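You operate a simulated robot arm through the tools that you are given. There is no shell and no other tool.

You are at the controls of a simulated robot arm. One attempt, no reset.

JOB
Roll a label on the jar with the blue cap.
Fine: clamp it on the turning plate, turn the knob to END and open the clamp again.

It is judged by the outcome, as a careful person would: the job done as asked, and still so three seconds after it is handed in. It fails if anything else is knocked over, pushed out of place, dropped, spilled or broken. A push-on lid holds only when it is set on centred and level and pressed home; a screw cap is set on level and turned clockwise until tight.

ROBOT AND FRAMES
A 7-joint arm with a two-finger parallel gripper, fixed in place. Base frame: the origin is on the floor under the middle of its stand, x ahead of it, y to its left, z up; the work surface is at about z = 868. Units: mm, degrees, N and s.
With the tool pointing down near the work surface it reaches from about 360 to 740 mm from the base axis. Its first joint turns from -143.0 to 143.0 degrees. Payload 3 kg.
The tool frame sits at the grasp point between the pads (the TCP): z along the fingers, y along the line on which they close. The tips reach 30 mm beyond it. Largest opening 110 mm; finger width 20, thickness 10; the body of the gripper, 48 by 112 mm, starts 55 mm behind the TCP.
Orientation is told as [roll, pitch, yaw] about the base's x, y, z axes, in that order, counted from this pose: with the fingers straight down and closing along the base's y, the tool's x points along the base's -x, its y along +y and its z along -z.

CONTROLS
- The arm moves only by the tool send_rows. Its argument "rows" is a list of rows, each a list of 3 entries, a list of its own where there are three numbers: the shift along the tool's x, y, z in mm, then the turn, a rotation vector about the tool's x, y, z in degrees, then the closure, from 0 (fully open) to 1 (shut). In form: [[[dx, dy, dz], [rx, ry, rz], gripper], ...]. A call has 1 to 20 rows; each row shifts and turns the commanded pose from where the row before left it, along the tool's axes as they then stand. A row lasts 0.2 s, in which the tool goes at most 50 mm and 8.6 degrees; a call with a longer step from one row to the next is refused whole, and so is a gripper value outside its range. Where a pose cannot be reached the arm comes as near as it can. A force on the tool above 40 N (or 10 N above the force at the start of the call, whichever is more), or a blocked arm, ends the call early, and 0.2 s more pass. The fingers move at their own pace (about 108 mm/s each) and stop on an object; they squeeze with about 44 N. The grip force told is the motor's: it shows also when the fingers shut on nothing. Time passes only in rows, and 0.2 s behind the last, so rows that do not move let the fingers close. It gives the time, the measured TCP pose, the force on the tool (base axes), the opening and the grip force at its end, in the units of the frame above (readings bear some noise), with the torque about the TCP (base axes, N m) and any sound that the robot's microphone picked up.
- Cameras (640 x 400 px; columns grow to the right, rows downward): "scene" is fixed at [50.5, -651.2, 1632]; the picture's right is [0.50, -0.86, 0.00], its down [-0.50, -0.29, -0.82] and it looks along [0.71, 0.41, -0.57] (base axes); focal length 351 px, centre (320, 200). "wrist" rides on the gripper at [72, 17, -103] in the tool frame; the picture's right is [-0.23, 0.97, 0.00], its down [-0.76, -0.18, -0.62] and it looks along [-0.61, -0.14, 0.78] (tool axes); focal length 222 px, centre (320, 200). There is no depth. A picture from a camera that has moved, and an enlarged one, comes with that camera's place and axes in the base frame and with its lens.
- snapshot(camera): a new picture of that camera. It takes no simulated time.
- raise_lower(by): slides the trunk up (or, below 0, down) by that many mm; the arm rides with it, the base frame stays. It gives what a move gives, with no picture.
- inspect(camera, box): a new picture of the part [left, top, right, bottom] of that camera's present view, enlarged. It takes no simulated time.
- finish_job(): hands the job in; it is judged then, once.

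Places have to be worked out from the pictures, the camera data and where the tool is seen. Open the gripper and draw the arm clear of the work before you hand the job in, unless the task says otherwise.

The tools are called after ">>>" as name(argument=value, ...) on one line, values as JSON. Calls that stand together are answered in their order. send_rows: Moves the arm, as the interface text tells. Its arguments: {"type":"object","properties":{"rows":{"type":"array"}},"required":["rows"]} The other tools are called the same way: raise_lower (by) moves the trunk up or down; snapshot (camera) takes a picture; inspect (camera, box) takes an enlarged picture of a part of a camera's view; finish_job () hands the job in.

At the start:

```text
clock: 0.0
tcp_pos: [713.3, -263.8, 1289.3]
tool_rot: [0.2, 0.1, -0.1]
wrist_force: [-0.5, -0.2, -1.2]
ft_torque: [-0.01, 0.04, -0.02]
width: 110.1
finger_force: 0.0
trunk travel left (down, up): [-826.0, 64.0]
```

scene: 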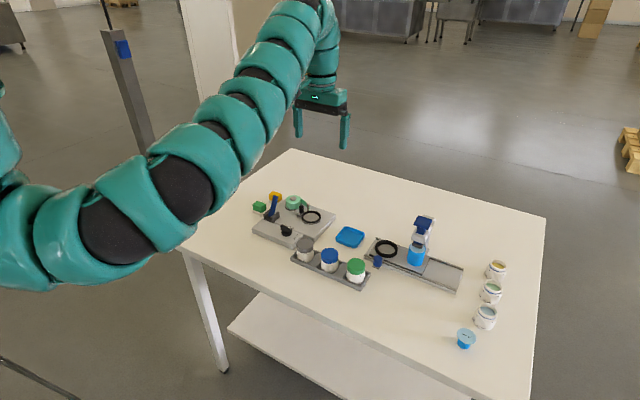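
wrist: 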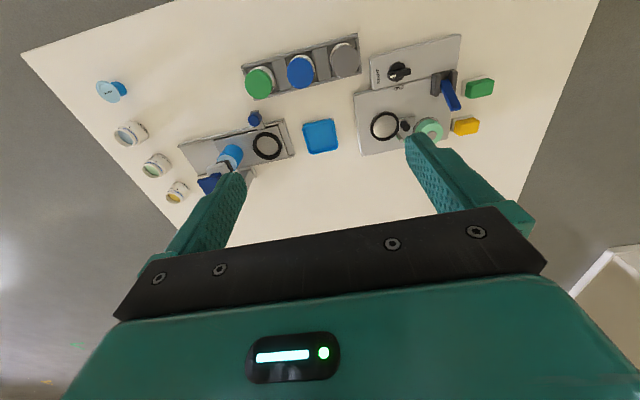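

I'll start by taking enlarged looks at the table from both cameras to identify the machine, the jars and the clamp.

>>> inspect(camera="scene", box=[240, 180, 380, 290])

>>> inspect(camera="wrist", box=[340, 30, 500, 170])

>>> inspect(camera="wrist", box=[90, 30, 370, 210])

>>> inspect(camera="scene", box=[340, 200, 520, 360])

```text
3.64 times, centred on (310, 235) of scene
camera zoom: at [50.5, -651.2, 1632.0], right [0.5, -0.86, 0.0], down [-0.5, -0.29, -0.82], along [0.71, 0.41, -0.57], focal length 1275 px, centre (356, 73)
```

zoom: 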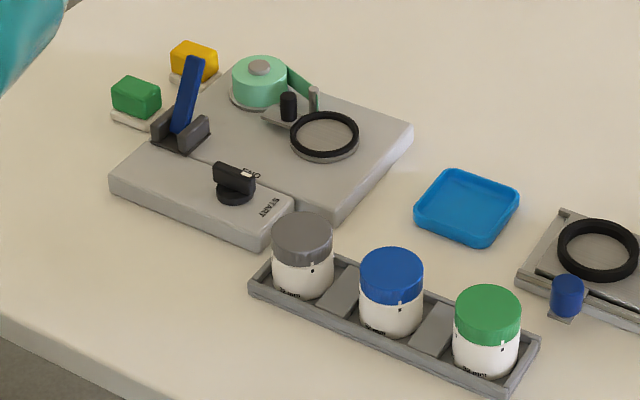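

```text
2.86 times, centred on (420, 100) of wrist
camera zoom: at [640.7, -248.2, 1392.5], right [0.23, 0.97, 0.0], down [0.76, -0.18, 0.62], along [0.61, -0.14, -0.78], focal length 635 px, centre (34, 486)
```

zoom: 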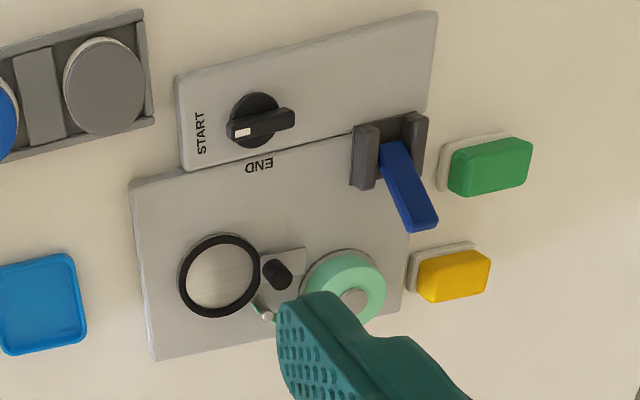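

```text
2.22 times, centred on (230, 120) of wrist
camera zoom: at [640.7, -248.2, 1392.5], right [0.23, 0.97, 0.0], down [0.76, -0.18, 0.62], along [0.61, -0.14, -0.78], focal length 494 px, centre (520, 378)
```

zoom: 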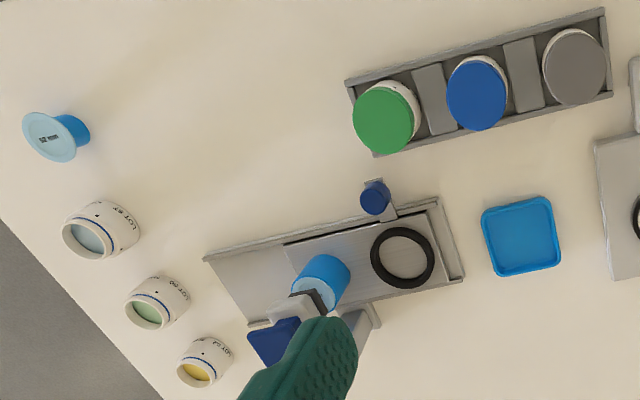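

```text
2.50 times, centred on (430, 280) of scene
camera zoom: at [50.5, -651.2, 1632.0], right [0.5, -0.86, 0.0], down [-0.5, -0.29, -0.82], along [0.71, 0.41, -0.57], focal length 876 px, centre (45, 0)
```

zoom: 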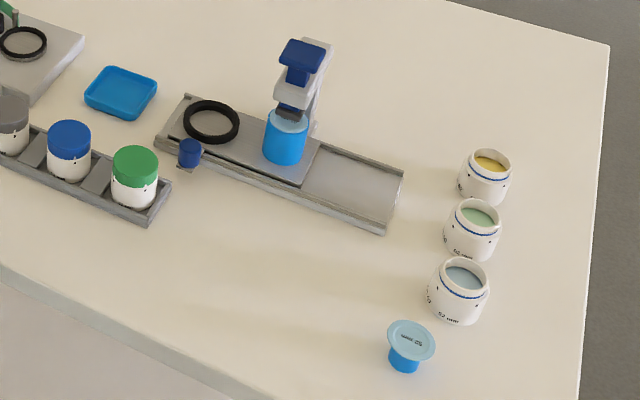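

The labelling machine (plate with black ring, knob with START/END, blue lever, label roll) is at roughly (855, -148), and the blue-cap jar is the middle one in the rack at about (705, -300). I'll lower the trunk moderately, with lots of clearance, to see things closer and learn how the reach changes.

>>> raise_lower(by=-120)

```text
clock: 1.5
tcp_pos: [711.9, -264.2, 1169.3]
tool_rot: [0.1, 0.1, 0.0]
wrist_force: [-1.1, -0.4, -0.4]
ft_torque: [0.0, 0.01, -0.03]
width: 109.9
finger_force: 0.0
trunk travel left (down, up): [-706.0, 184.0]
```

>>> snapshot(camera="scene")

>>> snapshot(camera="wrist")

```text
taken
```

scene: 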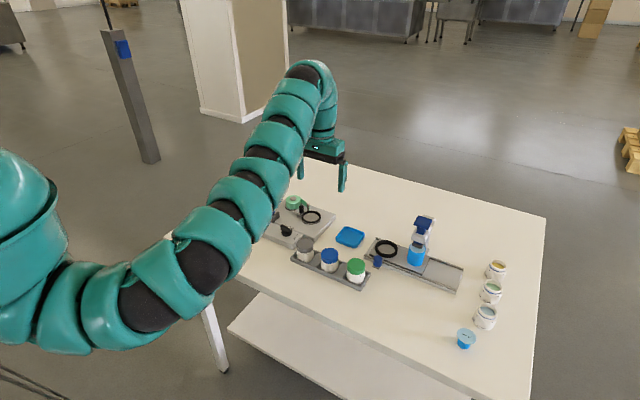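

```text
taken
camera wrist: at [640.5, -248.1, 1272.6], right [0.23, 0.97, 0.0], down [0.76, -0.18, 0.62], along [0.61, -0.14, -0.78], focal length 222 px, centre (320, 200)
```

wrist: 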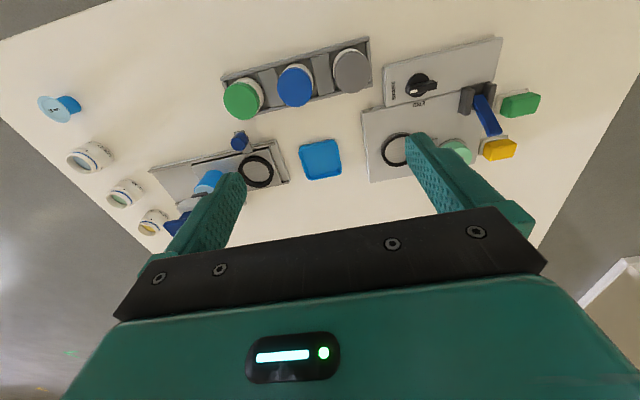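

The arm rides well. I'll move above the labelling machine to look at it from close and check the reach there.

>>> send_rows(rows=[[[-20, 38, 0], [0, 0, 0], 0], [[-20, 38, 0], [0, 0, 0], 0], [[-20, 38, 0], [0, 0, 0], 0], [[-20, 40, 0], [0, 0, 0], 0], [[0, 0, 0], [0, 0, 0], 0]])

```text
clock: 2.7
tcp_pos: [787.5, -106.3, 1167.3]
tool_rot: [0.1, 0.0, 0.1]
wrist_force: [-0.5, 0.9, 0.0]
ft_torque: [-0.08, -0.08, 0.0]
width: 110.1
finger_force: 0.0
out of reach, approached as far as the arm can: row 4
trunk travel left (down, up): [-706.0, 184.0]
```

>>> snapshot(camera="wrist")

>>> inspect(camera="wrist", box=[230, 50, 430, 180])

>>> snapshot(camera="scene")

```text
taken
camera wrist: at [715.4, -90.4, 1270.8], right [0.23, 0.97, 0.0], down [0.76, -0.18, 0.62], along [0.61, -0.14, -0.78], focal length 222 px, centre (320, 200)
```

wrist: 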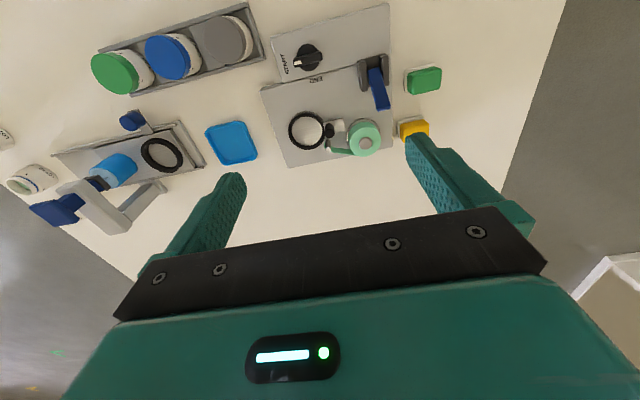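

```text
3.08 times, centred on (330, 115) of wrist
camera zoom: at [715.4, -90.4, 1270.8], right [0.23, 0.97, 0.0], down [0.76, -0.18, 0.62], along [0.61, -0.14, -0.78], focal length 684 px, centre (289, 462)
```

zoom: 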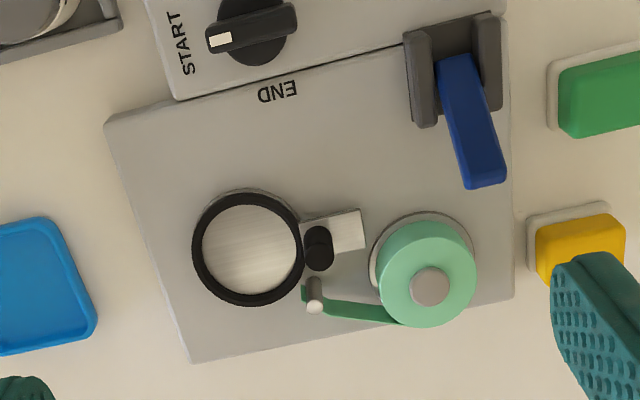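

```text
taken
```

scene: 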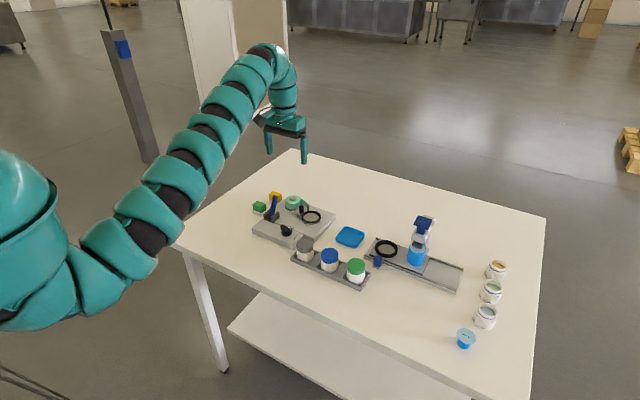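

The plate with its black rim is at about (851, -147, 900), with the roller post, the label strip and the blue lever beside it. I'll come back and lower, tilting the tool forward a little for a flatter close-up of the machine.

>>> send_rows(rows=[[[25, -6, 20], [0, 0, 0], 0], [[25, -6, 20], [0, 0, 0], 0], [[25, -6, 20], [0, -5, 0], 0], [[25, -6, 20], [0, -5, 0], 0], [[0, 0, 10], [0, -5, 0], 0], [[0, 0, 10], [0, -5, 0], 0], [[0, 0, 0], [0, 0, 0], 0]])

>>> snapshot(camera="wrist")

>>> snapshot(camera="scene")

```text
clock: 4.3
tcp_pos: [740.4, -135.9, 1104.6]
tool_rot: [0.1, -10.7, 0.0]
wrist_force: [0.1, -0.1, -0.3]
ft_torque: [0.01, 0.01, 0.0]
width: 110.0
finger_force: 0.1
out of reach, approached as far as the arm can: row 3, 4, 5, 6
trunk travel left (down, up): [-706.0, 184.0]
```

```text
taken
camera wrist: at [651.5, -118.4, 1192.3], right [0.22, 0.97, 0.04], down [0.63, -0.18, 0.75], along [0.74, -0.14, -0.65], focal length 222 px, centre (320, 200)
```

wrist: 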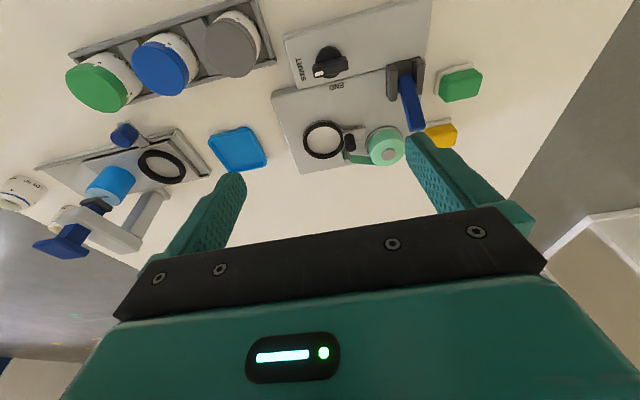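

```text
taken
```

scene: 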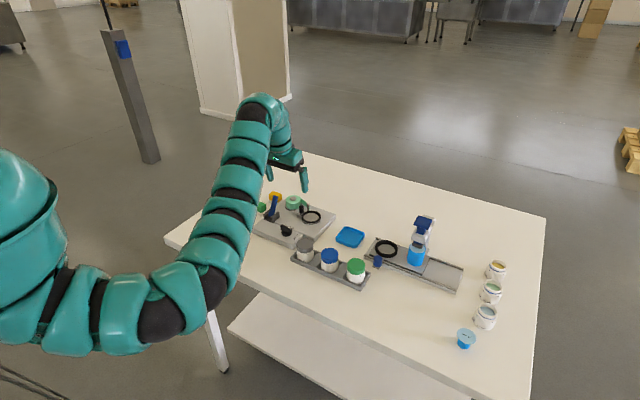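

Tilting while retreating hit some joint limit. I'll probe what the arm can do: remove the tilt, go down a bit and see.

>>> send_rows(rows=[[[0, 0, 0], [0, 5, 0], 0], [[0, 0, 0], [0, 5, 0], 0], [[0, 0, 0], [0, 5, 0], 0], [[0, 0, 0], [0, 5, 0], 0], [[0, 0, 0], [0, 0, 0], 0]])

```text
clock: 5.5
tcp_pos: [742.5, -133.4, 1104.9]
tool_rot: [0.1, 6.6, 0.0]
wrist_force: [0.9, 0.2, 0.8]
ft_torque: [-0.02, -0.01, -0.01]
width: 110.2
finger_force: 0.1
trunk travel left (down, up): [-706.0, 184.0]
```

>>> send_rows(rows=[[[0, 0, 0], [0, -6.6, 0], 0], [[20, 0, 20], [0, 0, 0], 0], [[20, 0, 20], [0, 0, 0], 0], [[0, 0, 20], [0, 0, 0], 0], [[0, 0, 20], [0, 0, 0], 0], [[0, 0, 0], [0, 0, 0], 0]])

```text
clock: 6.9
tcp_pos: [708.3, -134.0, 1030.9]
tool_rot: [0.1, 0.1, -0.1]
wrist_force: [0.5, -0.4, -0.2]
ft_torque: [0.0, -0.02, 0.0]
width: 110.2
finger_force: 0.0
out of reach, approached as far as the arm can: row 3
trunk travel left (down, up): [-706.0, 184.0]
```

>>> snapshot(camera="scene")

>>> snapshot(camera="wrist")

```text
taken
```

scene: 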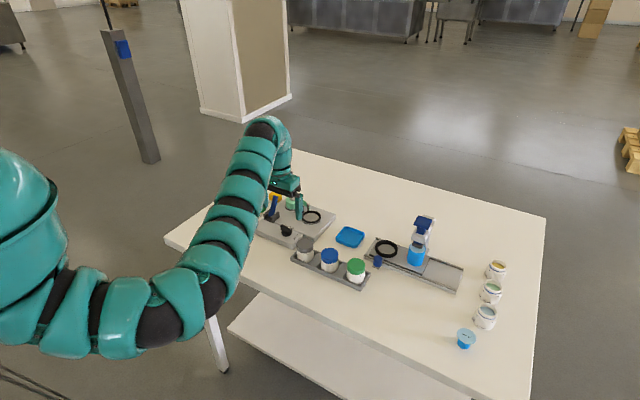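

```text
taken
camera wrist: at [637.3, -117.9, 1134.5], right [0.23, 0.97, 0.0], down [0.76, -0.18, 0.62], along [0.61, -0.14, -0.78], focal length 222 px, centre (320, 200)
```

wrist: 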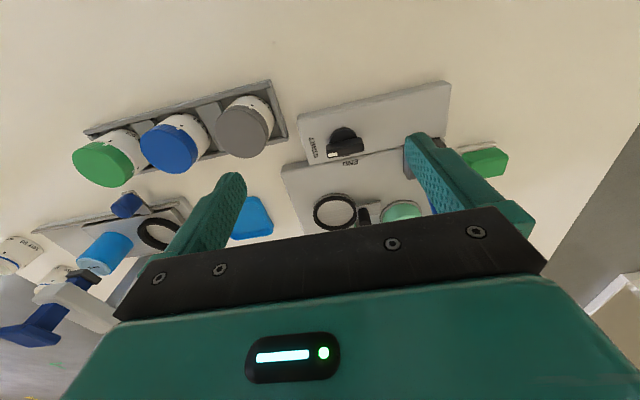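

The elbow hangs low and close to the table edge, so I'll raise the trunk again before going lower with the hand.

>>> raise_lower(by=150)

>>> send_rows(rows=[[[0, -10, 30], [0, 0, 0], 0], [[0, -10, 30], [0, 0, 0], 0], [[0, -10, 30], [0, 0, 0], 0], [[0, 0, 30], [0, 0, 0], 0], [[0, 0, 0], [0, 0, 0], 0]])

>>> snapshot(camera="scene")

```text
clock: 8.7
tcp_pos: [710.0, -133.8, 1181.2]
tool_rot: [0.0, 0.1, 0.0]
wrist_force: [-0.6, 0.6, 0.5]
ft_torque: [0.03, -0.01, 0.0]
width: 110.0
finger_force: 0.0
trunk travel left (down, up): [-856.0, 34.0]
```

```text
clock: 9.8
tcp_pos: [709.2, -163.4, 1062.1]
tool_rot: [0.1, 0.1, 0.0]
wrist_force: [0.0, 0.3, 0.7]
ft_torque: [0.01, 0.05, 0.01]
width: 110.0
finger_force: 0.1
trunk travel left (down, up): [-856.0, 34.0]
```

```text
taken
```

scene: 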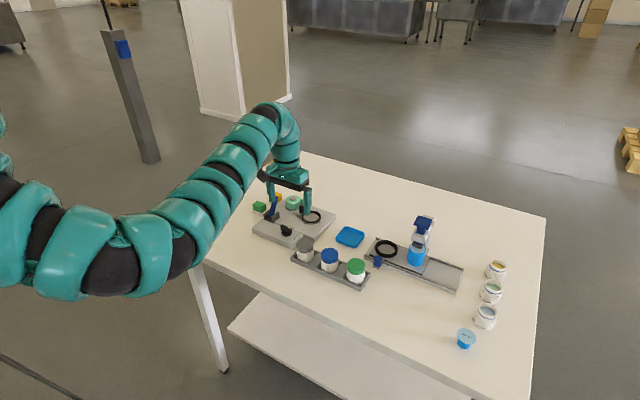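

Good, elbow is well clear now. I'll test the forward tilt here (fingers reaching forward), keeping the TCP in place.

>>> send_rows(rows=[[[0, 0, 0], [0, -5, 0], 0], [[0, 0, 0], [0, -5, 0], 0], [[0, 0, 0], [0, -5, 0], 0], [[0, 0, 0], [0, -5, 0], 0], [[0, 0, 0], [0, -5, 0], 0], [[0, 0, 0], [0, 0, 0], 0]])

>>> snapshot(camera="scene")

>>> snapshot(camera="wrist")

```text
clock: 11.2
tcp_pos: [709.3, -163.3, 1061.3]
tool_rot: [0.0, -25.0, -0.1]
wrist_force: [-0.5, 0.3, 0.2]
ft_torque: [0.04, -0.01, 0.02]
width: 109.8
finger_force: 0.1
trunk travel left (down, up): [-856.0, 34.0]
```

```text
taken
```

scene: 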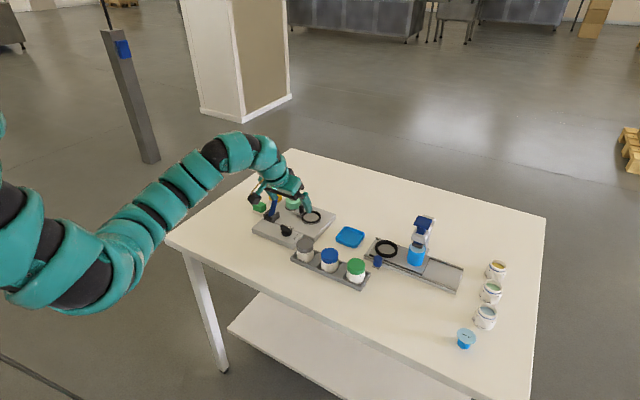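

```text
taken
camera wrist: at [600.2, -147.9, 1124.4], right [0.21, 0.97, 0.1], down [0.43, -0.18, 0.89], along [0.88, -0.14, -0.45], focal length 222 px, centre (320, 200)
```

wrist: 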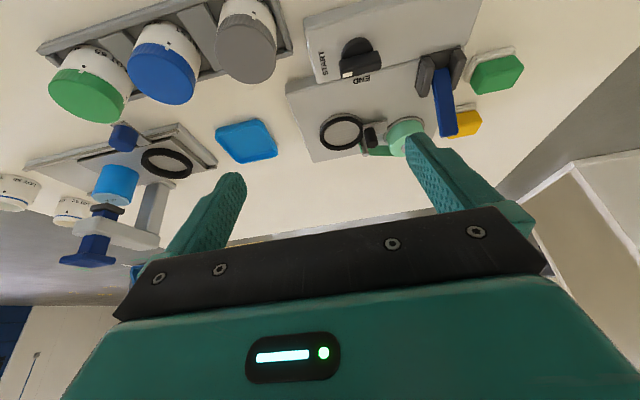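

The tilt works at this trunk height. Now close-ups of machine and jars from this flatter view.

>>> inspect(camera="wrist", box=[280, 20, 520, 170])

>>> inspect(camera="wrist", box=[30, 0, 290, 160])

>>> inspect(camera="wrist", box=[310, 95, 430, 170])

>>> inspect(camera="scene", box=[245, 180, 345, 250])

```text
2.67 times, centred on (400, 95) of wrist
camera zoom: at [600.2, -147.9, 1124.4], right [0.21, 0.97, 0.1], down [0.43, -0.18, 0.89], along [0.88, -0.14, -0.45], focal length 592 px, centre (107, 480)
```

zoom: 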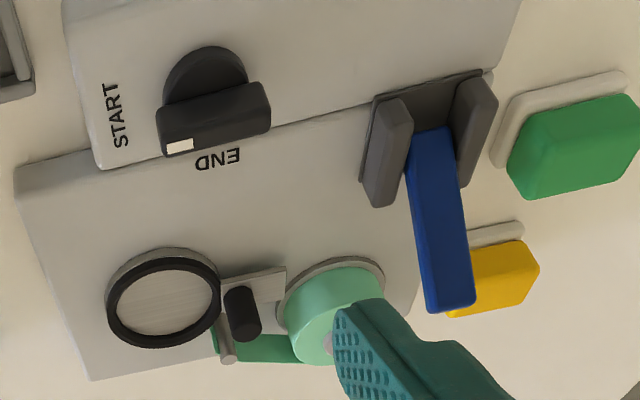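

```text
2.46 times, centred on (160, 80) of wrist
camera zoom: at [600.2, -147.9, 1124.4], right [0.21, 0.97, 0.1], down [0.43, -0.18, 0.89], along [0.88, -0.14, -0.45], focal length 547 px, centre (714, 495)
```

zoom: 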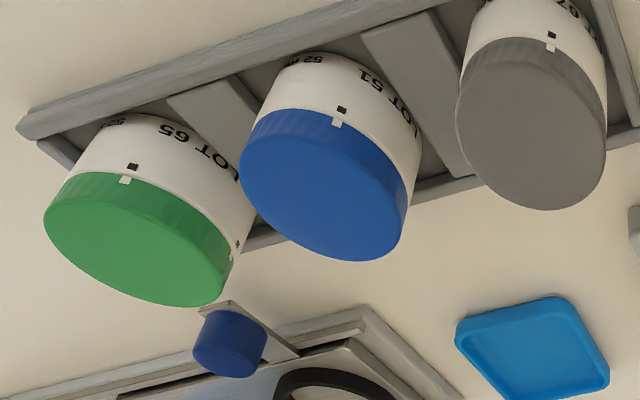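

```text
5.33 times, centred on (370, 132) of wrist
camera zoom: at [600.2, -147.9, 1124.4], right [0.21, 0.97, 0.1], down [0.43, -0.18, 0.89], along [0.88, -0.14, -0.45], focal length 1185 px, centre (53, 560)
```

zoom: 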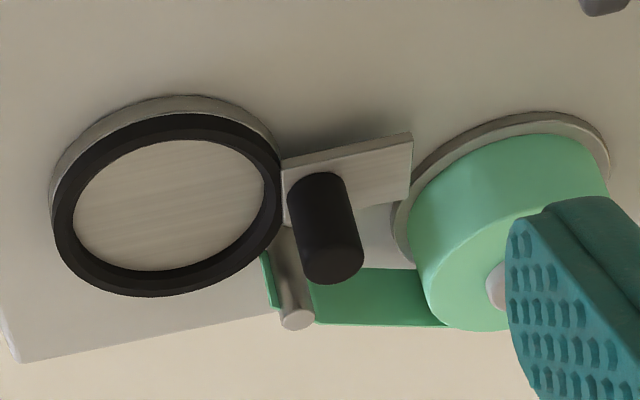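

```text
5.71 times, centred on (295, 215) of scene
camera zoom: at [50.5, -651.2, 1632.0], right [0.5, -0.86, 0.0], down [-0.5, -0.29, -0.82], along [0.71, 0.41, -0.57], focal length 2003 px, centre (463, 114)
```

zoom: 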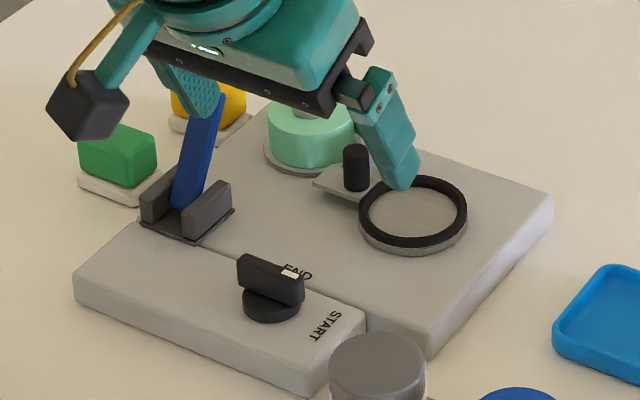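

Key geometry so far: plate/ring centre ≈ (851, -147, ~897), roller post ≈ (850, -108, top ~927), lever pivot ≈ (780, -32, 905) with its end ≈ (819, -31, 962), knob ≈ (739, -121). I'll test the tilted reach above the plate at a safe height.

>>> send_rows(rows=[[[-23.1, 4, 27.3], [0, 0, 0], 0], [[-23.1, 4, 27.3], [0, 0, 0], 0], [[-23.1, 4, 27.3], [0, 0, 0], 0], [[-23.1, 4, 20], [0, 0, 0], 0], [[0, 0, 0], [0, 0, 0], 0]])

>>> snapshot(camera="scene")

>>> snapshot(camera="wrist")

```text
clock: 12.4
tcp_pos: [834.4, -147.7, 1008.7]
tool_rot: [0.1, -24.9, -0.2]
wrist_force: [-0.9, 0.1, 0.1]
ft_torque: [-0.01, -0.02, 0.02]
width: 110.4
finger_force: 0.0
trunk travel left (down, up): [-856.0, 34.0]
```

```text
taken
```

scene: 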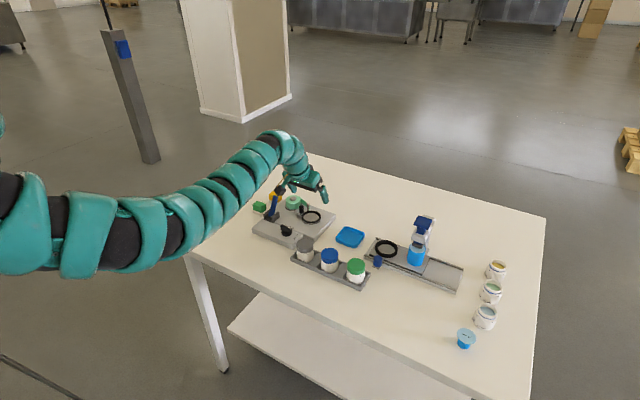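

```text
taken
camera wrist: at [726.3, -131.6, 1071.0], right [0.21, 0.97, 0.1], down [0.43, -0.18, 0.89], along [0.88, -0.14, -0.45], focal length 222 px, centre (320, 200)
```

wrist: 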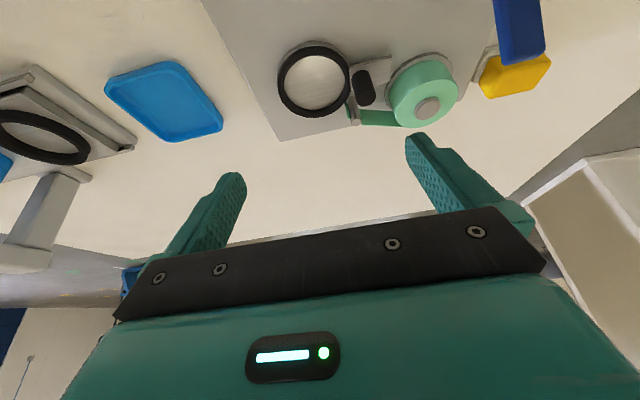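

Reach at 25° tilt is fine here. A close-up of the plate, roller and label strip from this position.

>>> inspect(camera="wrist", box=[260, 30, 480, 140])

>>> inspect(camera="scene", box=[245, 180, 345, 250])

```text
2.91 times, centred on (370, 85) of wrist
camera zoom: at [726.3, -131.6, 1071.0], right [0.21, 0.97, 0.1], down [0.43, -0.18, 0.89], along [0.88, -0.14, -0.45], focal length 646 px, centre (174, 534)
```

zoom: 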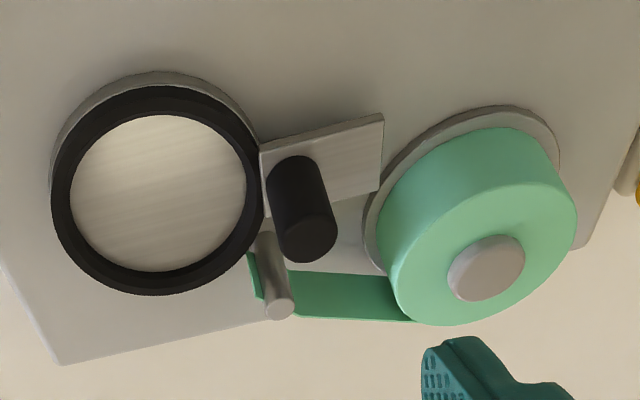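

```text
5.71 times, centred on (295, 215) of scene
camera zoom: at [50.5, -651.2, 1632.0], right [0.5, -0.86, 0.0], down [-0.5, -0.29, -0.82], along [0.71, 0.41, -0.57], focal length 2003 px, centre (463, 114)
```

zoom: 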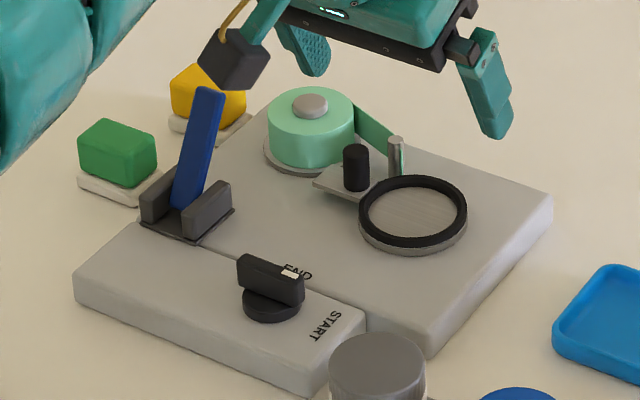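

Reach at the plate is confirmed; roller top is at about z≈922, peel post ≈917, so a grip on the cap (above ~z 926 when on the plate) clears them. Now I move above the blue-cap jar for an accurate look.

>>> send_rows(rows=[[[27.2, -30.4, -12.7], [0, 0, 0], 0], [[27.2, -30.4, -12.7], [0, 0, 0], 0], [[27.2, -30.4, -12.7], [0, 0, 0], 0], [[27.2, -30.4, -12.7], [0, 0, 0], 0], [[27.2, -30.4, -12.7], [0, 0, 0], 0], [[0, 0, 0], [0, 0, 0], 0]])

>>> snapshot(camera="wrist")

>>> snapshot(camera="scene")

```text
clock: 13.8
tcp_pos: [686.6, -297.3, 1007.7]
tool_rot: [0.0, -24.9, 0.2]
wrist_force: [0.4, 0.0, -0.6]
ft_torque: [0.0, -0.01, -0.02]
width: 110.1
finger_force: 0.1
trunk travel left (down, up): [-856.0, 34.0]
```

```text
taken
camera wrist: at [576.8, -282.3, 1070.2], right [0.2, 0.97, 0.1], down [0.43, -0.18, 0.89], along [0.88, -0.14, -0.45], focal length 222 px, centre (320, 200)
```

wrist: 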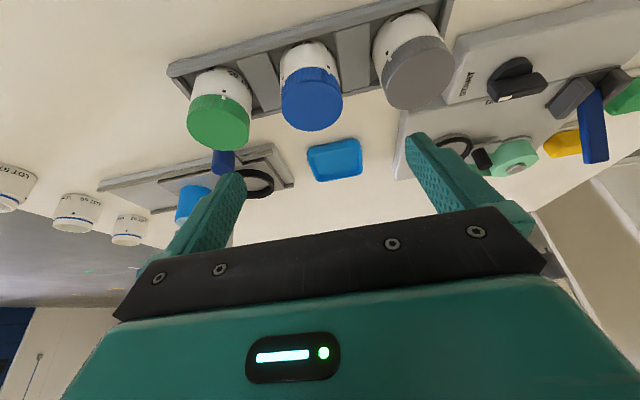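

```text
taken
```

scene: 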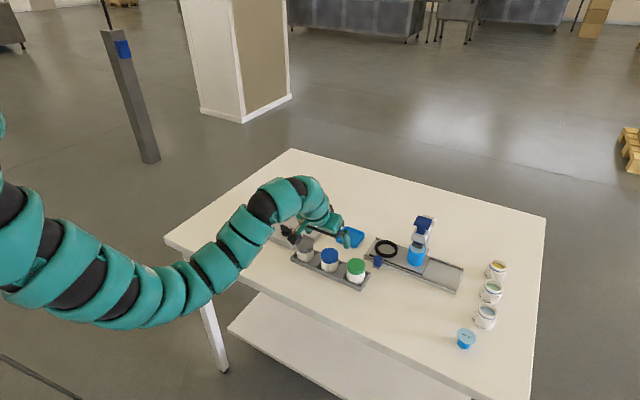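

>>> inspect(camera="wrist", box=[160, 0, 480, 180])

>>> inspect(camera="wrist", box=[250, 20, 370, 140])

>>> inspect(camera="scene", box=[280, 220, 380, 300])

```text
2.00 times, centred on (320, 90) of wrist
camera zoom: at [576.8, -282.3, 1070.2], right [0.2, 0.97, 0.1], down [0.43, -0.18, 0.89], along [0.88, -0.14, -0.45], focal length 444 px, centre (320, 420)
```

zoom: 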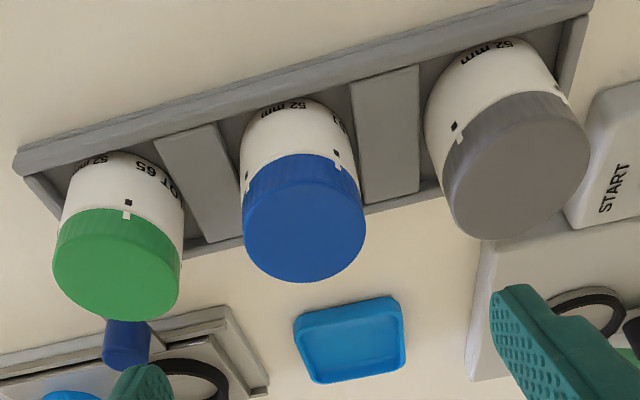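

```text
3.33 times, centred on (310, 80) of wrist
camera zoom: at [576.8, -282.3, 1070.2], right [0.2, 0.97, 0.1], down [0.43, -0.18, 0.89], along [0.88, -0.14, -0.45], focal length 740 px, centre (353, 600)
```

zoom: 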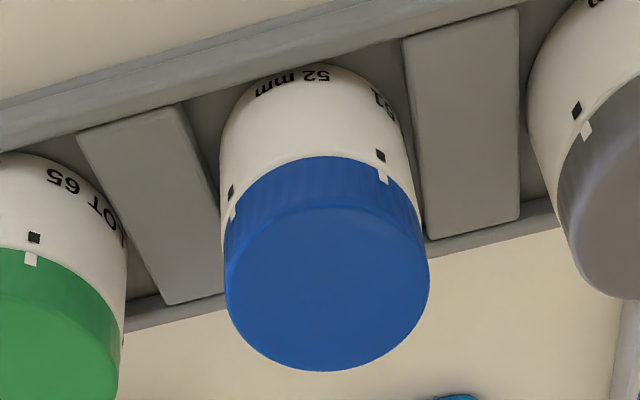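

```text
5.00 times, centred on (330, 260) of scene
camera zoom: at [50.5, -651.2, 1632.0], right [0.5, -0.86, 0.0], down [-0.5, -0.29, -0.82], along [0.71, 0.41, -0.57], focal length 1753 px, centre (270, -100)
```

zoom: 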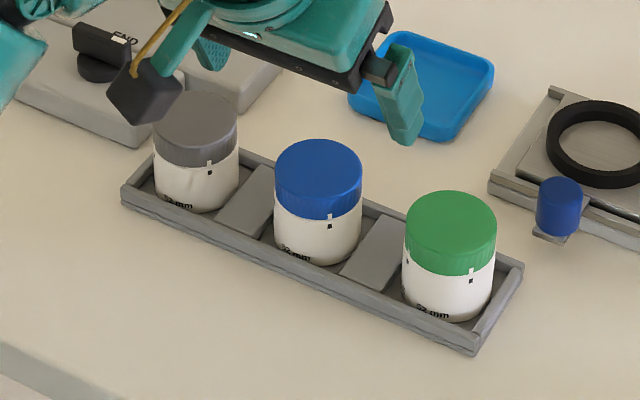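

The blue jar's axis is at about (700, -299.5), cap top z≈924, neighbours ±80 mm in y, so with a 70 mm opening the fingers fit between the caps. I'll part-close to 70 mm and go halfway down, then check alignment.

>>> send_rows(rows=[[[0, 0, 0], [0, 0, 0], 0.36], [[-2.7, -2.2, 1.3], [0, 0, 0], 0.36], [[10.5, 0, 22.7], [0, 0, 0], 0.36], [[10.5, 0, 22.7], [0, 0, 0], 0.36], [[0, 0, 0], [0, 0, 0], 0.36]])

>>> snapshot(camera="wrist")

>>> inspect(camera="scene", box=[280, 200, 400, 300])

```text
clock: 15.1
tcp_pos: [688.5, -301.7, 957.1]
tool_rot: [0.1, -24.9, 0.0]
wrist_force: [0.0, -0.2, 0.7]
ft_torque: [0.0, 0.05, -0.01]
width: 70.4
finger_force: 0.1
trunk travel left (down, up): [-856.0, 34.0]
```

```text
taken
camera wrist: at [579.8, -285.8, 1020.1], right [0.21, 0.97, 0.1], down [0.43, -0.18, 0.89], along [0.88, -0.14, -0.45], focal length 222 px, centre (320, 200)
```

wrist: 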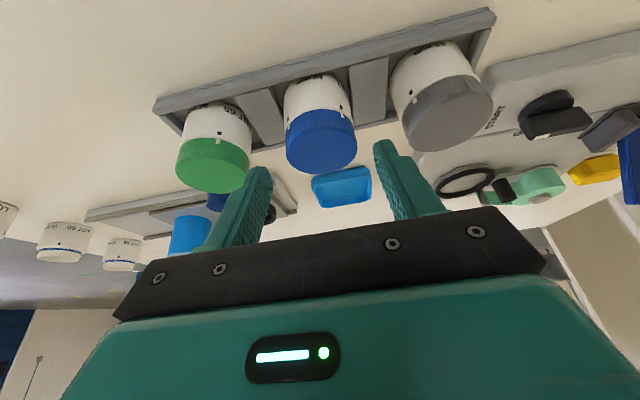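

```text
4.00 times, centred on (340, 250) of scene
camera zoom: at [50.5, -651.2, 1632.0], right [0.5, -0.86, 0.0], down [-0.5, -0.29, -0.82], along [0.71, 0.41, -0.57], focal length 1402 px, centre (240, 0)
```

zoom: 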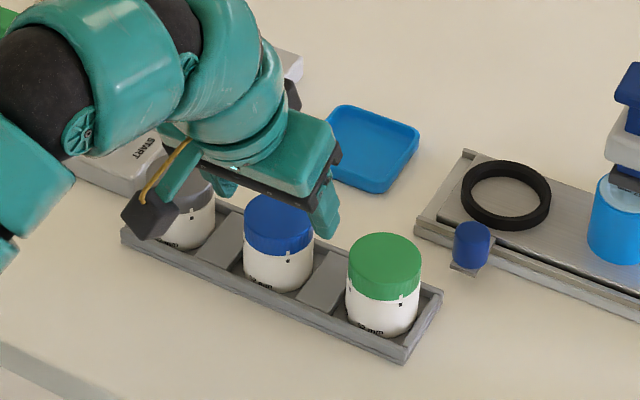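

>>> inspect(camera="wrist", box=[230, 60, 430, 200])

```text
2.86 times, centred on (330, 130) of wrist
camera zoom: at [579.8, -285.8, 1020.1], right [0.21, 0.97, 0.1], down [0.43, -0.18, 0.89], along [0.88, -0.14, -0.45], focal length 635 px, centre (291, 400)
```

zoom: 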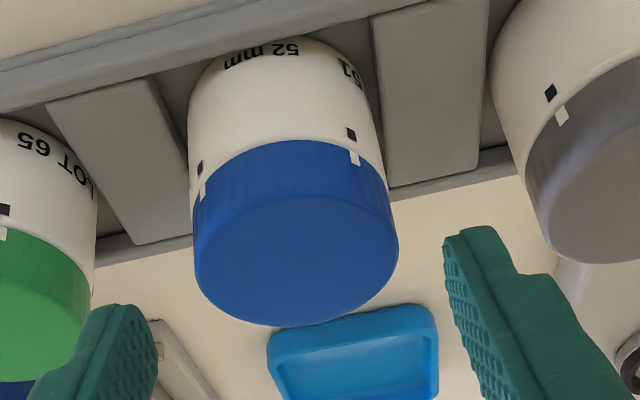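

The jar is centred between the fingers (axis ≈ (701, -300.7), cap top ≈ 924). I descend the last 20 mm so the tips cover the cap, then close.

>>> send_rows(rows=[[[3.5, 0.5, 9.2], [0, 0, 0], 0.36], [[3.4, 0.5, 9.2], [0, 0, 0], 0.36], [[0, 0, 0], [0, 0, 0], 0.36]])

>>> inspect(camera="wrist", box=[230, 60, 430, 200])

>>> inspect(camera="scene", box=[280, 200, 400, 300])

```text
clock: 15.8
tcp_pos: [689.7, -301.4, 939.0]
tool_rot: [0.0, -24.9, 0.0]
wrist_force: [-0.1, -0.4, 0.5]
ft_torque: [0.02, 0.0, 0.01]
width: 70.2
finger_force: 0.2
trunk travel left (down, up): [-856.0, 34.0]
```

```text
2.86 times, centred on (330, 130) of wrist
camera zoom: at [581.6, -284.8, 1001.2], right [0.21, 0.97, 0.1], down [0.43, -0.18, 0.89], along [0.88, -0.14, -0.45], focal length 635 px, centre (291, 400)
```

zoom: 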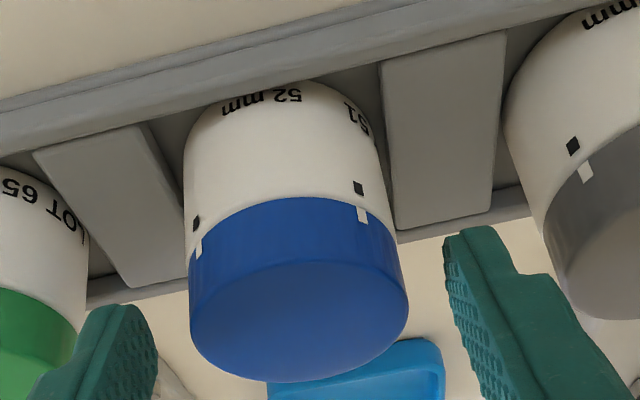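

```text
4.00 times, centred on (340, 250) of scene
camera zoom: at [50.5, -651.2, 1632.0], right [0.5, -0.86, 0.0], down [-0.5, -0.29, -0.82], along [0.71, 0.41, -0.57], focal length 1402 px, centre (240, 0)
```

zoom: 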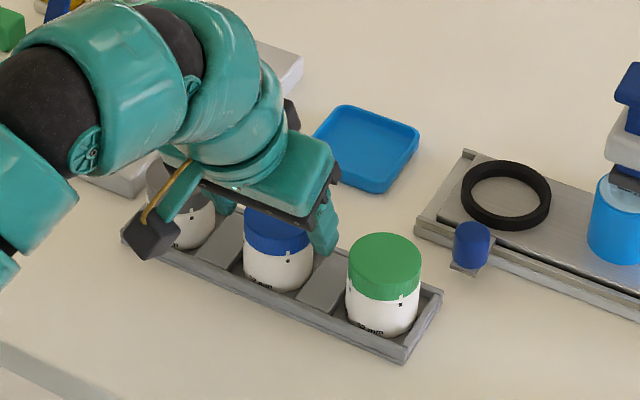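

Aligned. Closing on the cap now and letting the grip settle.

>>> send_rows(rows=[[[0, 0, 0], [0, 0, 0], 0.5], [[0, 0, 0], [0, 0, 0], 0.7], [[0, 0, 0], [0, 0, 0], 0.9], [[0, 0, 0], [0, 0, 0], 0.9]])

>>> inspect(camera="wrist", box=[230, 60, 430, 200])

```text
clock: 16.9
tcp_pos: [690.7, -301.2, 938.2]
tool_rot: [0.1, -24.9, 0.1]
wrist_force: [-0.8, 0.6, 0.5]
ft_torque: [0.0, 0.01, 0.02]
width: 49.4
finger_force: 43.6
trunk travel left (down, up): [-856.0, 34.0]
```

```text
2.86 times, centred on (330, 130) of wrist
camera zoom: at [581.6, -284.7, 1001.1], right [0.21, 0.97, 0.1], down [0.43, -0.18, 0.89], along [0.88, -0.14, -0.45], focal length 635 px, centre (291, 400)
```

zoom: 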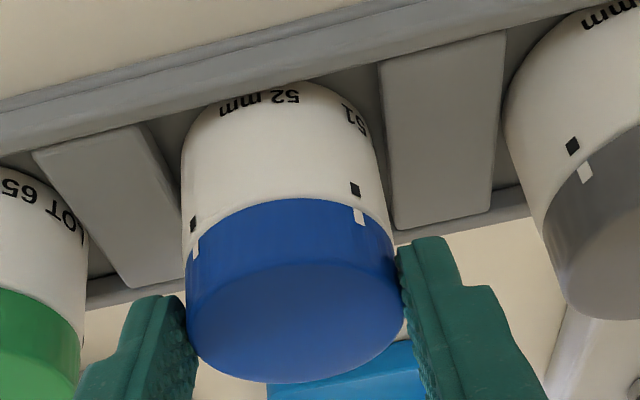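

Gripped on the cap (49.4 mm, 43.6 N). Lifting straight up.

>>> send_rows(rows=[[[-4.2, 0, -9.1], [0, 0, 0], 0.9], [[-8.45, 0, -18.1], [0, 0, 0], 0.9], [[-8.45, 0, -18.1], [0, 0, 0], 0.9], [[-8.45, 0, -18.1], [0, 0, 0], 0.9], [[-4.2, 0, -9.1], [0, 0, 0], 0.9], [[0, 0, 0], [0, 0, 0], 0.9]])

>>> snapshot(camera="wrist")

>>> inspect(camera="scene", box=[240, 160, 400, 300])

```text
clock: 18.2
tcp_pos: [690.5, -301.6, 1016.8]
tool_rot: [0.1, -24.9, -0.1]
wrist_force: [-0.1, 0.1, -1.2]
ft_torque: [0.01, 0.01, 0.01]
width: 49.5
finger_force: 44.1
trunk travel left (down, up): [-856.0, 34.0]
```

```text
taken
camera wrist: at [581.0, -284.9, 1080.4], right [0.21, 0.97, 0.1], down [0.43, -0.18, 0.89], along [0.88, -0.14, -0.45], focal length 222 px, centre (320, 200)
```

wrist: 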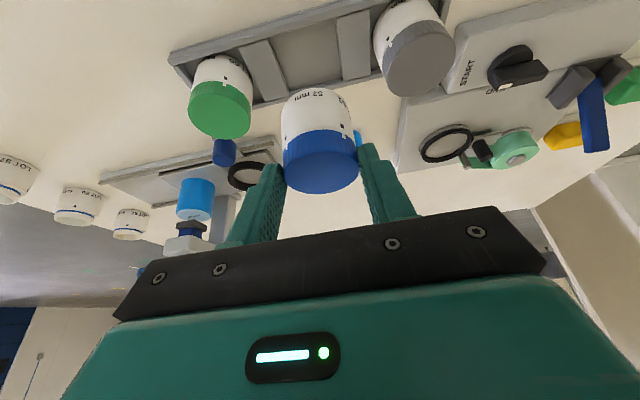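

```text
2.86 times, centred on (320, 230) of scene
camera zoom: at [50.5, -651.2, 1632.0], right [0.5, -0.86, 0.0], down [-0.5, -0.29, -0.82], along [0.71, 0.41, -0.57], focal length 1002 px, centre (320, 114)
```

zoom: 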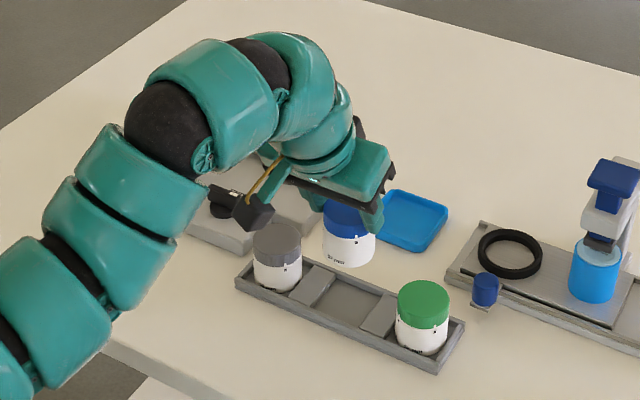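

The jar is held and lifted. I'll zoom in to measure exactly how it sits in the fingers.

>>> inspect(camera="wrist", box=[260, 75, 380, 205])

>>> inspect(camera="scene", box=[295, 195, 375, 265])

```text
3.08 times, centred on (320, 140) of wrist
camera zoom: at [581.0, -284.9, 1080.4], right [0.21, 0.97, 0.1], down [0.43, -0.18, 0.89], along [0.88, -0.14, -0.45], focal length 684 px, centre (320, 385)
```

zoom: 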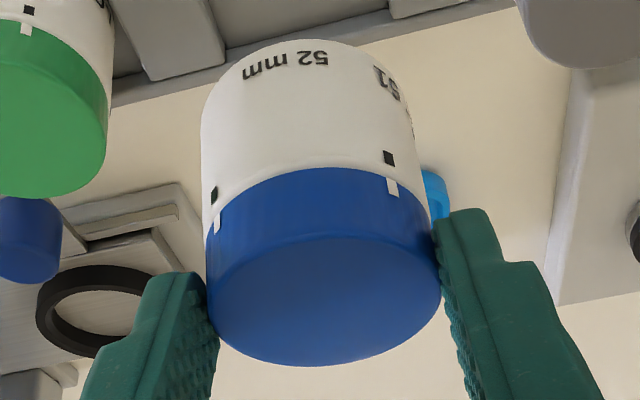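

```text
5.71 times, centred on (335, 230) of scene
camera zoom: at [50.5, -651.2, 1632.0], right [0.5, -0.86, 0.0], down [-0.5, -0.29, -0.82], along [0.71, 0.41, -0.57], focal length 2003 px, centre (234, 29)
```

zoom: 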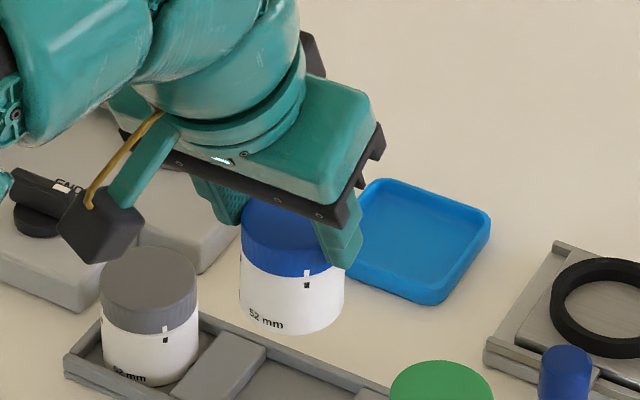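

Measured jar pose in the hand: axis ≈ 11.5 mm ahead of the TCP, cap top ≈ 15.5 mm below it. Moving to hover above the plate with the jar bottom about 30 mm over the rim.

>>> send_rows(rows=[[[-10.8, 12.9, 3], [0, 0, 0], 0.9], [[-21.6, 25.8, 12], [0, 0, 0], 0.9], [[-21.6, 25.8, 13.2], [0, 0, 0], 0.9], [[-21.6, 25.8, 13.2], [0, 0, 0], 0.9], [[-21.6, 25.8, 13.2], [0, 0, 0], 0.9], [[-21.6, 25.8, 14.4], [0, 0, 0], 0.9], [[-10.8, 12.9, 10.2], [0, 0, 0], 0.9], [[0, 0, 0], [0, 0, 0], 0.9]])

>>> inspect(camera="wrist", box=[230, 30, 450, 190])

>>> inspect(camera="scene", box=[255, 170, 355, 240])

```text
clock: 20.1
tcp_pos: [841.7, -145.5, 999.7]
tool_rot: [0.1, -24.8, -0.1]
wrist_force: [-0.2, -0.1, -1.5]
ft_torque: [-0.06, 0.03, -0.01]
width: 49.4
finger_force: 44.3
trunk travel left (down, up): [-856.0, 34.0]
```

```text
2.50 times, centred on (340, 110) of wrist
camera zoom: at [731.7, -129.0, 1063.0], right [0.21, 0.97, 0.1], down [0.43, -0.18, 0.89], along [0.88, -0.14, -0.46], focal length 555 px, centre (270, 425)
```

zoom: 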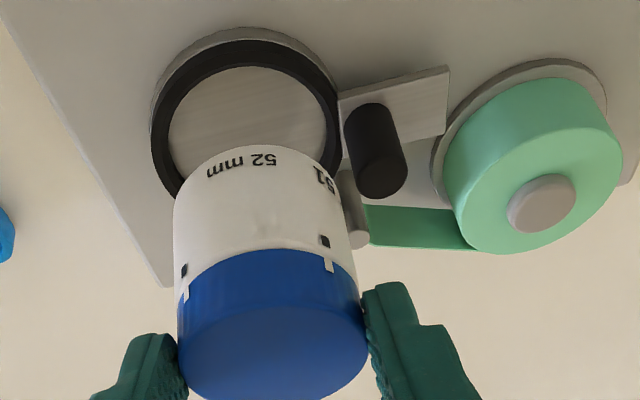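

```text
5.71 times, centred on (305, 205) of scene
camera zoom: at [50.5, -651.2, 1632.0], right [0.5, -0.86, 0.0], down [-0.5, -0.29, -0.82], along [0.71, 0.41, -0.57], focal length 2003 px, centre (406, 171)
```

zoom: 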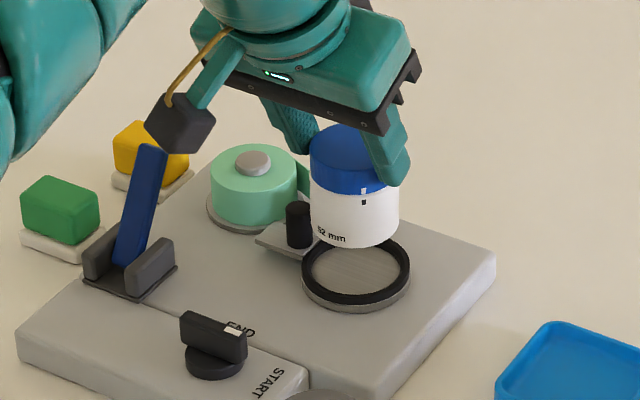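

Hover looks aligned to within a millimetre or so. I'll zoom in tighter on both views to refine before lowering.

>>> inspect(camera="wrist", box=[270, 35, 390, 115])

>>> inspect(camera="scene", box=[295, 185, 335, 230])

```text
5.00 times, centred on (330, 75) of wrist
camera zoom: at [731.7, -129.0, 1063.0], right [0.21, 0.97, 0.1], down [0.43, -0.18, 0.89], along [0.88, -0.14, -0.46], focal length 1111 px, centre (270, 825)
```

zoom: 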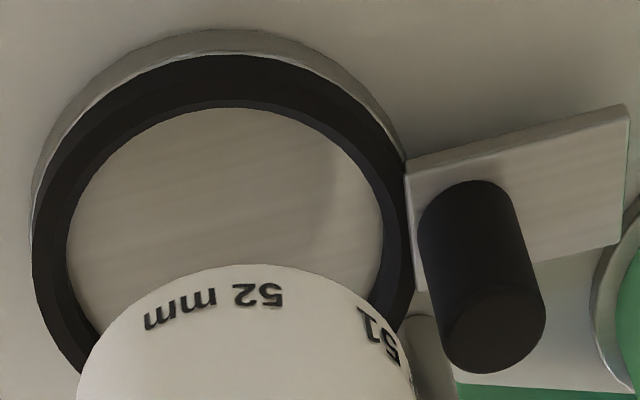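

```text
8.89 times, centred on (315, 208) of scene
camera zoom: at [50.5, -651.2, 1632.0], right [0.5, -0.86, 0.0], down [-0.5, -0.29, -0.82], along [0.71, 0.41, -0.57], focal length 3116 px, centre (364, 133)
```

zoom: 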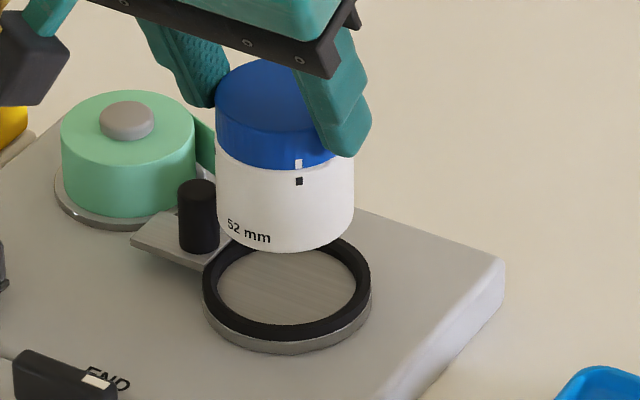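

Both views show jar and rim concentric within about 1 mm. Lowering 26 mm, then checking again.

>>> send_rows(rows=[[[3.7, 0, 7.9], [0, 0, 0], 0.9], [[3.7, 0, 7.9], [0, 0, 0], 0.9], [[3.6, 0, 7.8], [0, 0, 0], 0.9], [[0, 0, 0], [0, 0, 0], 0.9]])

>>> inspect(camera="wrist", box=[250, 35, 390, 135])

>>> inspect(camera="scene", box=[295, 185, 335, 230])

```text
clock: 21.1
tcp_pos: [839.6, -146.1, 974.0]
tool_rot: [0.1, -25.0, 0.0]
wrist_force: [-0.4, -0.2, -0.5]
ft_torque: [0.0, 0.04, -0.02]
width: 49.8
finger_force: 44.4
trunk travel left (down, up): [-856.0, 34.0]
```

```text
4.00 times, centred on (320, 85) of wrist
camera zoom: at [732.0, -129.5, 1037.4], right [0.21, 0.97, 0.1], down [0.43, -0.18, 0.89], along [0.88, -0.14, -0.45], focal length 888 px, centre (320, 660)
```

zoom: 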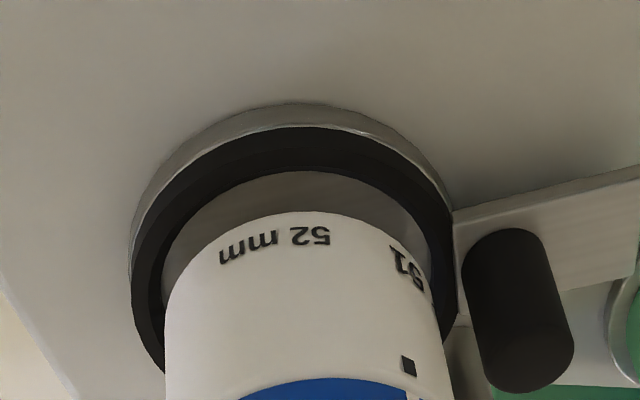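

```text
8.89 times, centred on (315, 208) of scene
camera zoom: at [50.5, -651.2, 1632.0], right [0.5, -0.86, 0.0], down [-0.5, -0.29, -0.82], along [0.71, 0.41, -0.57], focal length 3116 px, centre (364, 133)
```

zoom: 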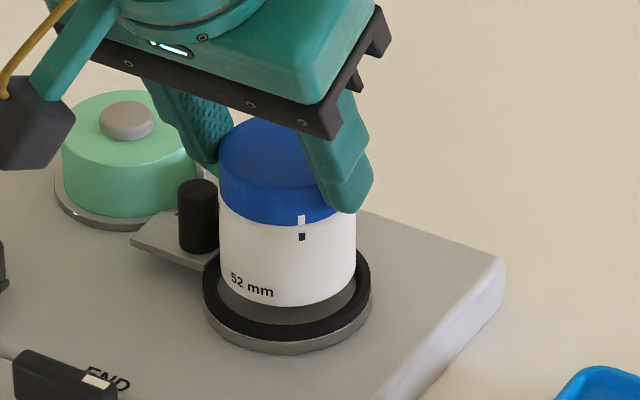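

Jar bottom is now only several mm over the rim; scene view suggests it's ~0.5–1 mm too far out. I'll correct slightly and go down in small steps, watching the force.

>>> send_rows(rows=[[[2.2, 0.2, 3.4], [0, 0, 0], 0.9], [[0.85, 0, 1.8], [0, 0, 0], 0.9], [[0, 0, 0], [0, 0, 0], 0.9]])

>>> inspect(camera="wrist", box=[250, 35, 390, 135])

>>> inspect(camera="scene", box=[295, 185, 335, 230])

```text
clock: 21.9
tcp_pos: [840.3, -145.4, 969.7]
tool_rot: [0.0, -24.8, 0.0]
wrist_force: [0.1, 0.1, 0.0]
ft_torque: [0.0, 0.02, -0.02]
width: 49.3
finger_force: 44.2
trunk travel left (down, up): [-856.0, 34.0]
```

```text
4.00 times, centred on (320, 85) of wrist
camera zoom: at [731.6, -129.5, 1031.6], right [0.21, 0.97, 0.1], down [0.43, -0.18, 0.89], along [0.88, -0.14, -0.45], focal length 888 px, centre (320, 660)
```

zoom: 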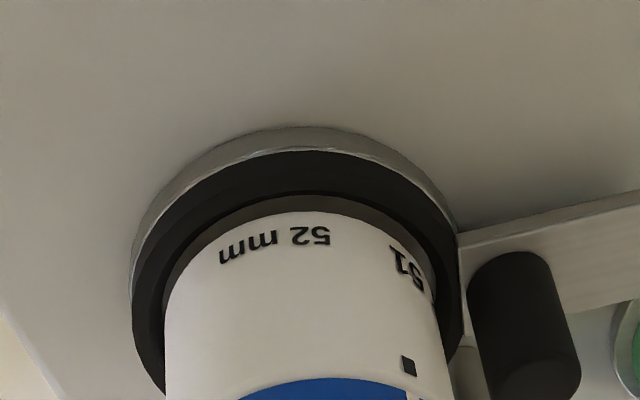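

```text
8.89 times, centred on (315, 208) of scene
camera zoom: at [50.5, -651.2, 1632.0], right [0.5, -0.86, 0.0], down [-0.5, -0.29, -0.82], along [0.71, 0.41, -0.57], focal length 3116 px, centre (364, 133)
```

zoom: 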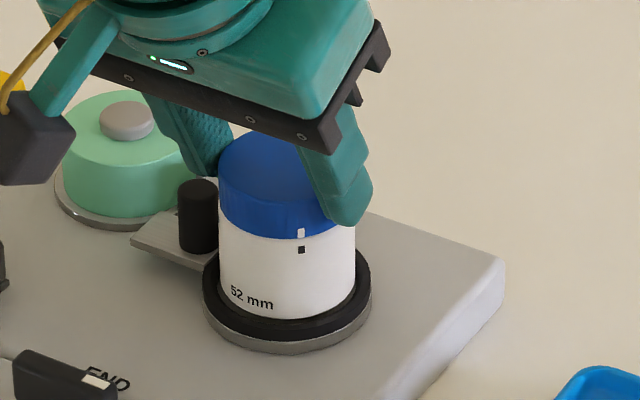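

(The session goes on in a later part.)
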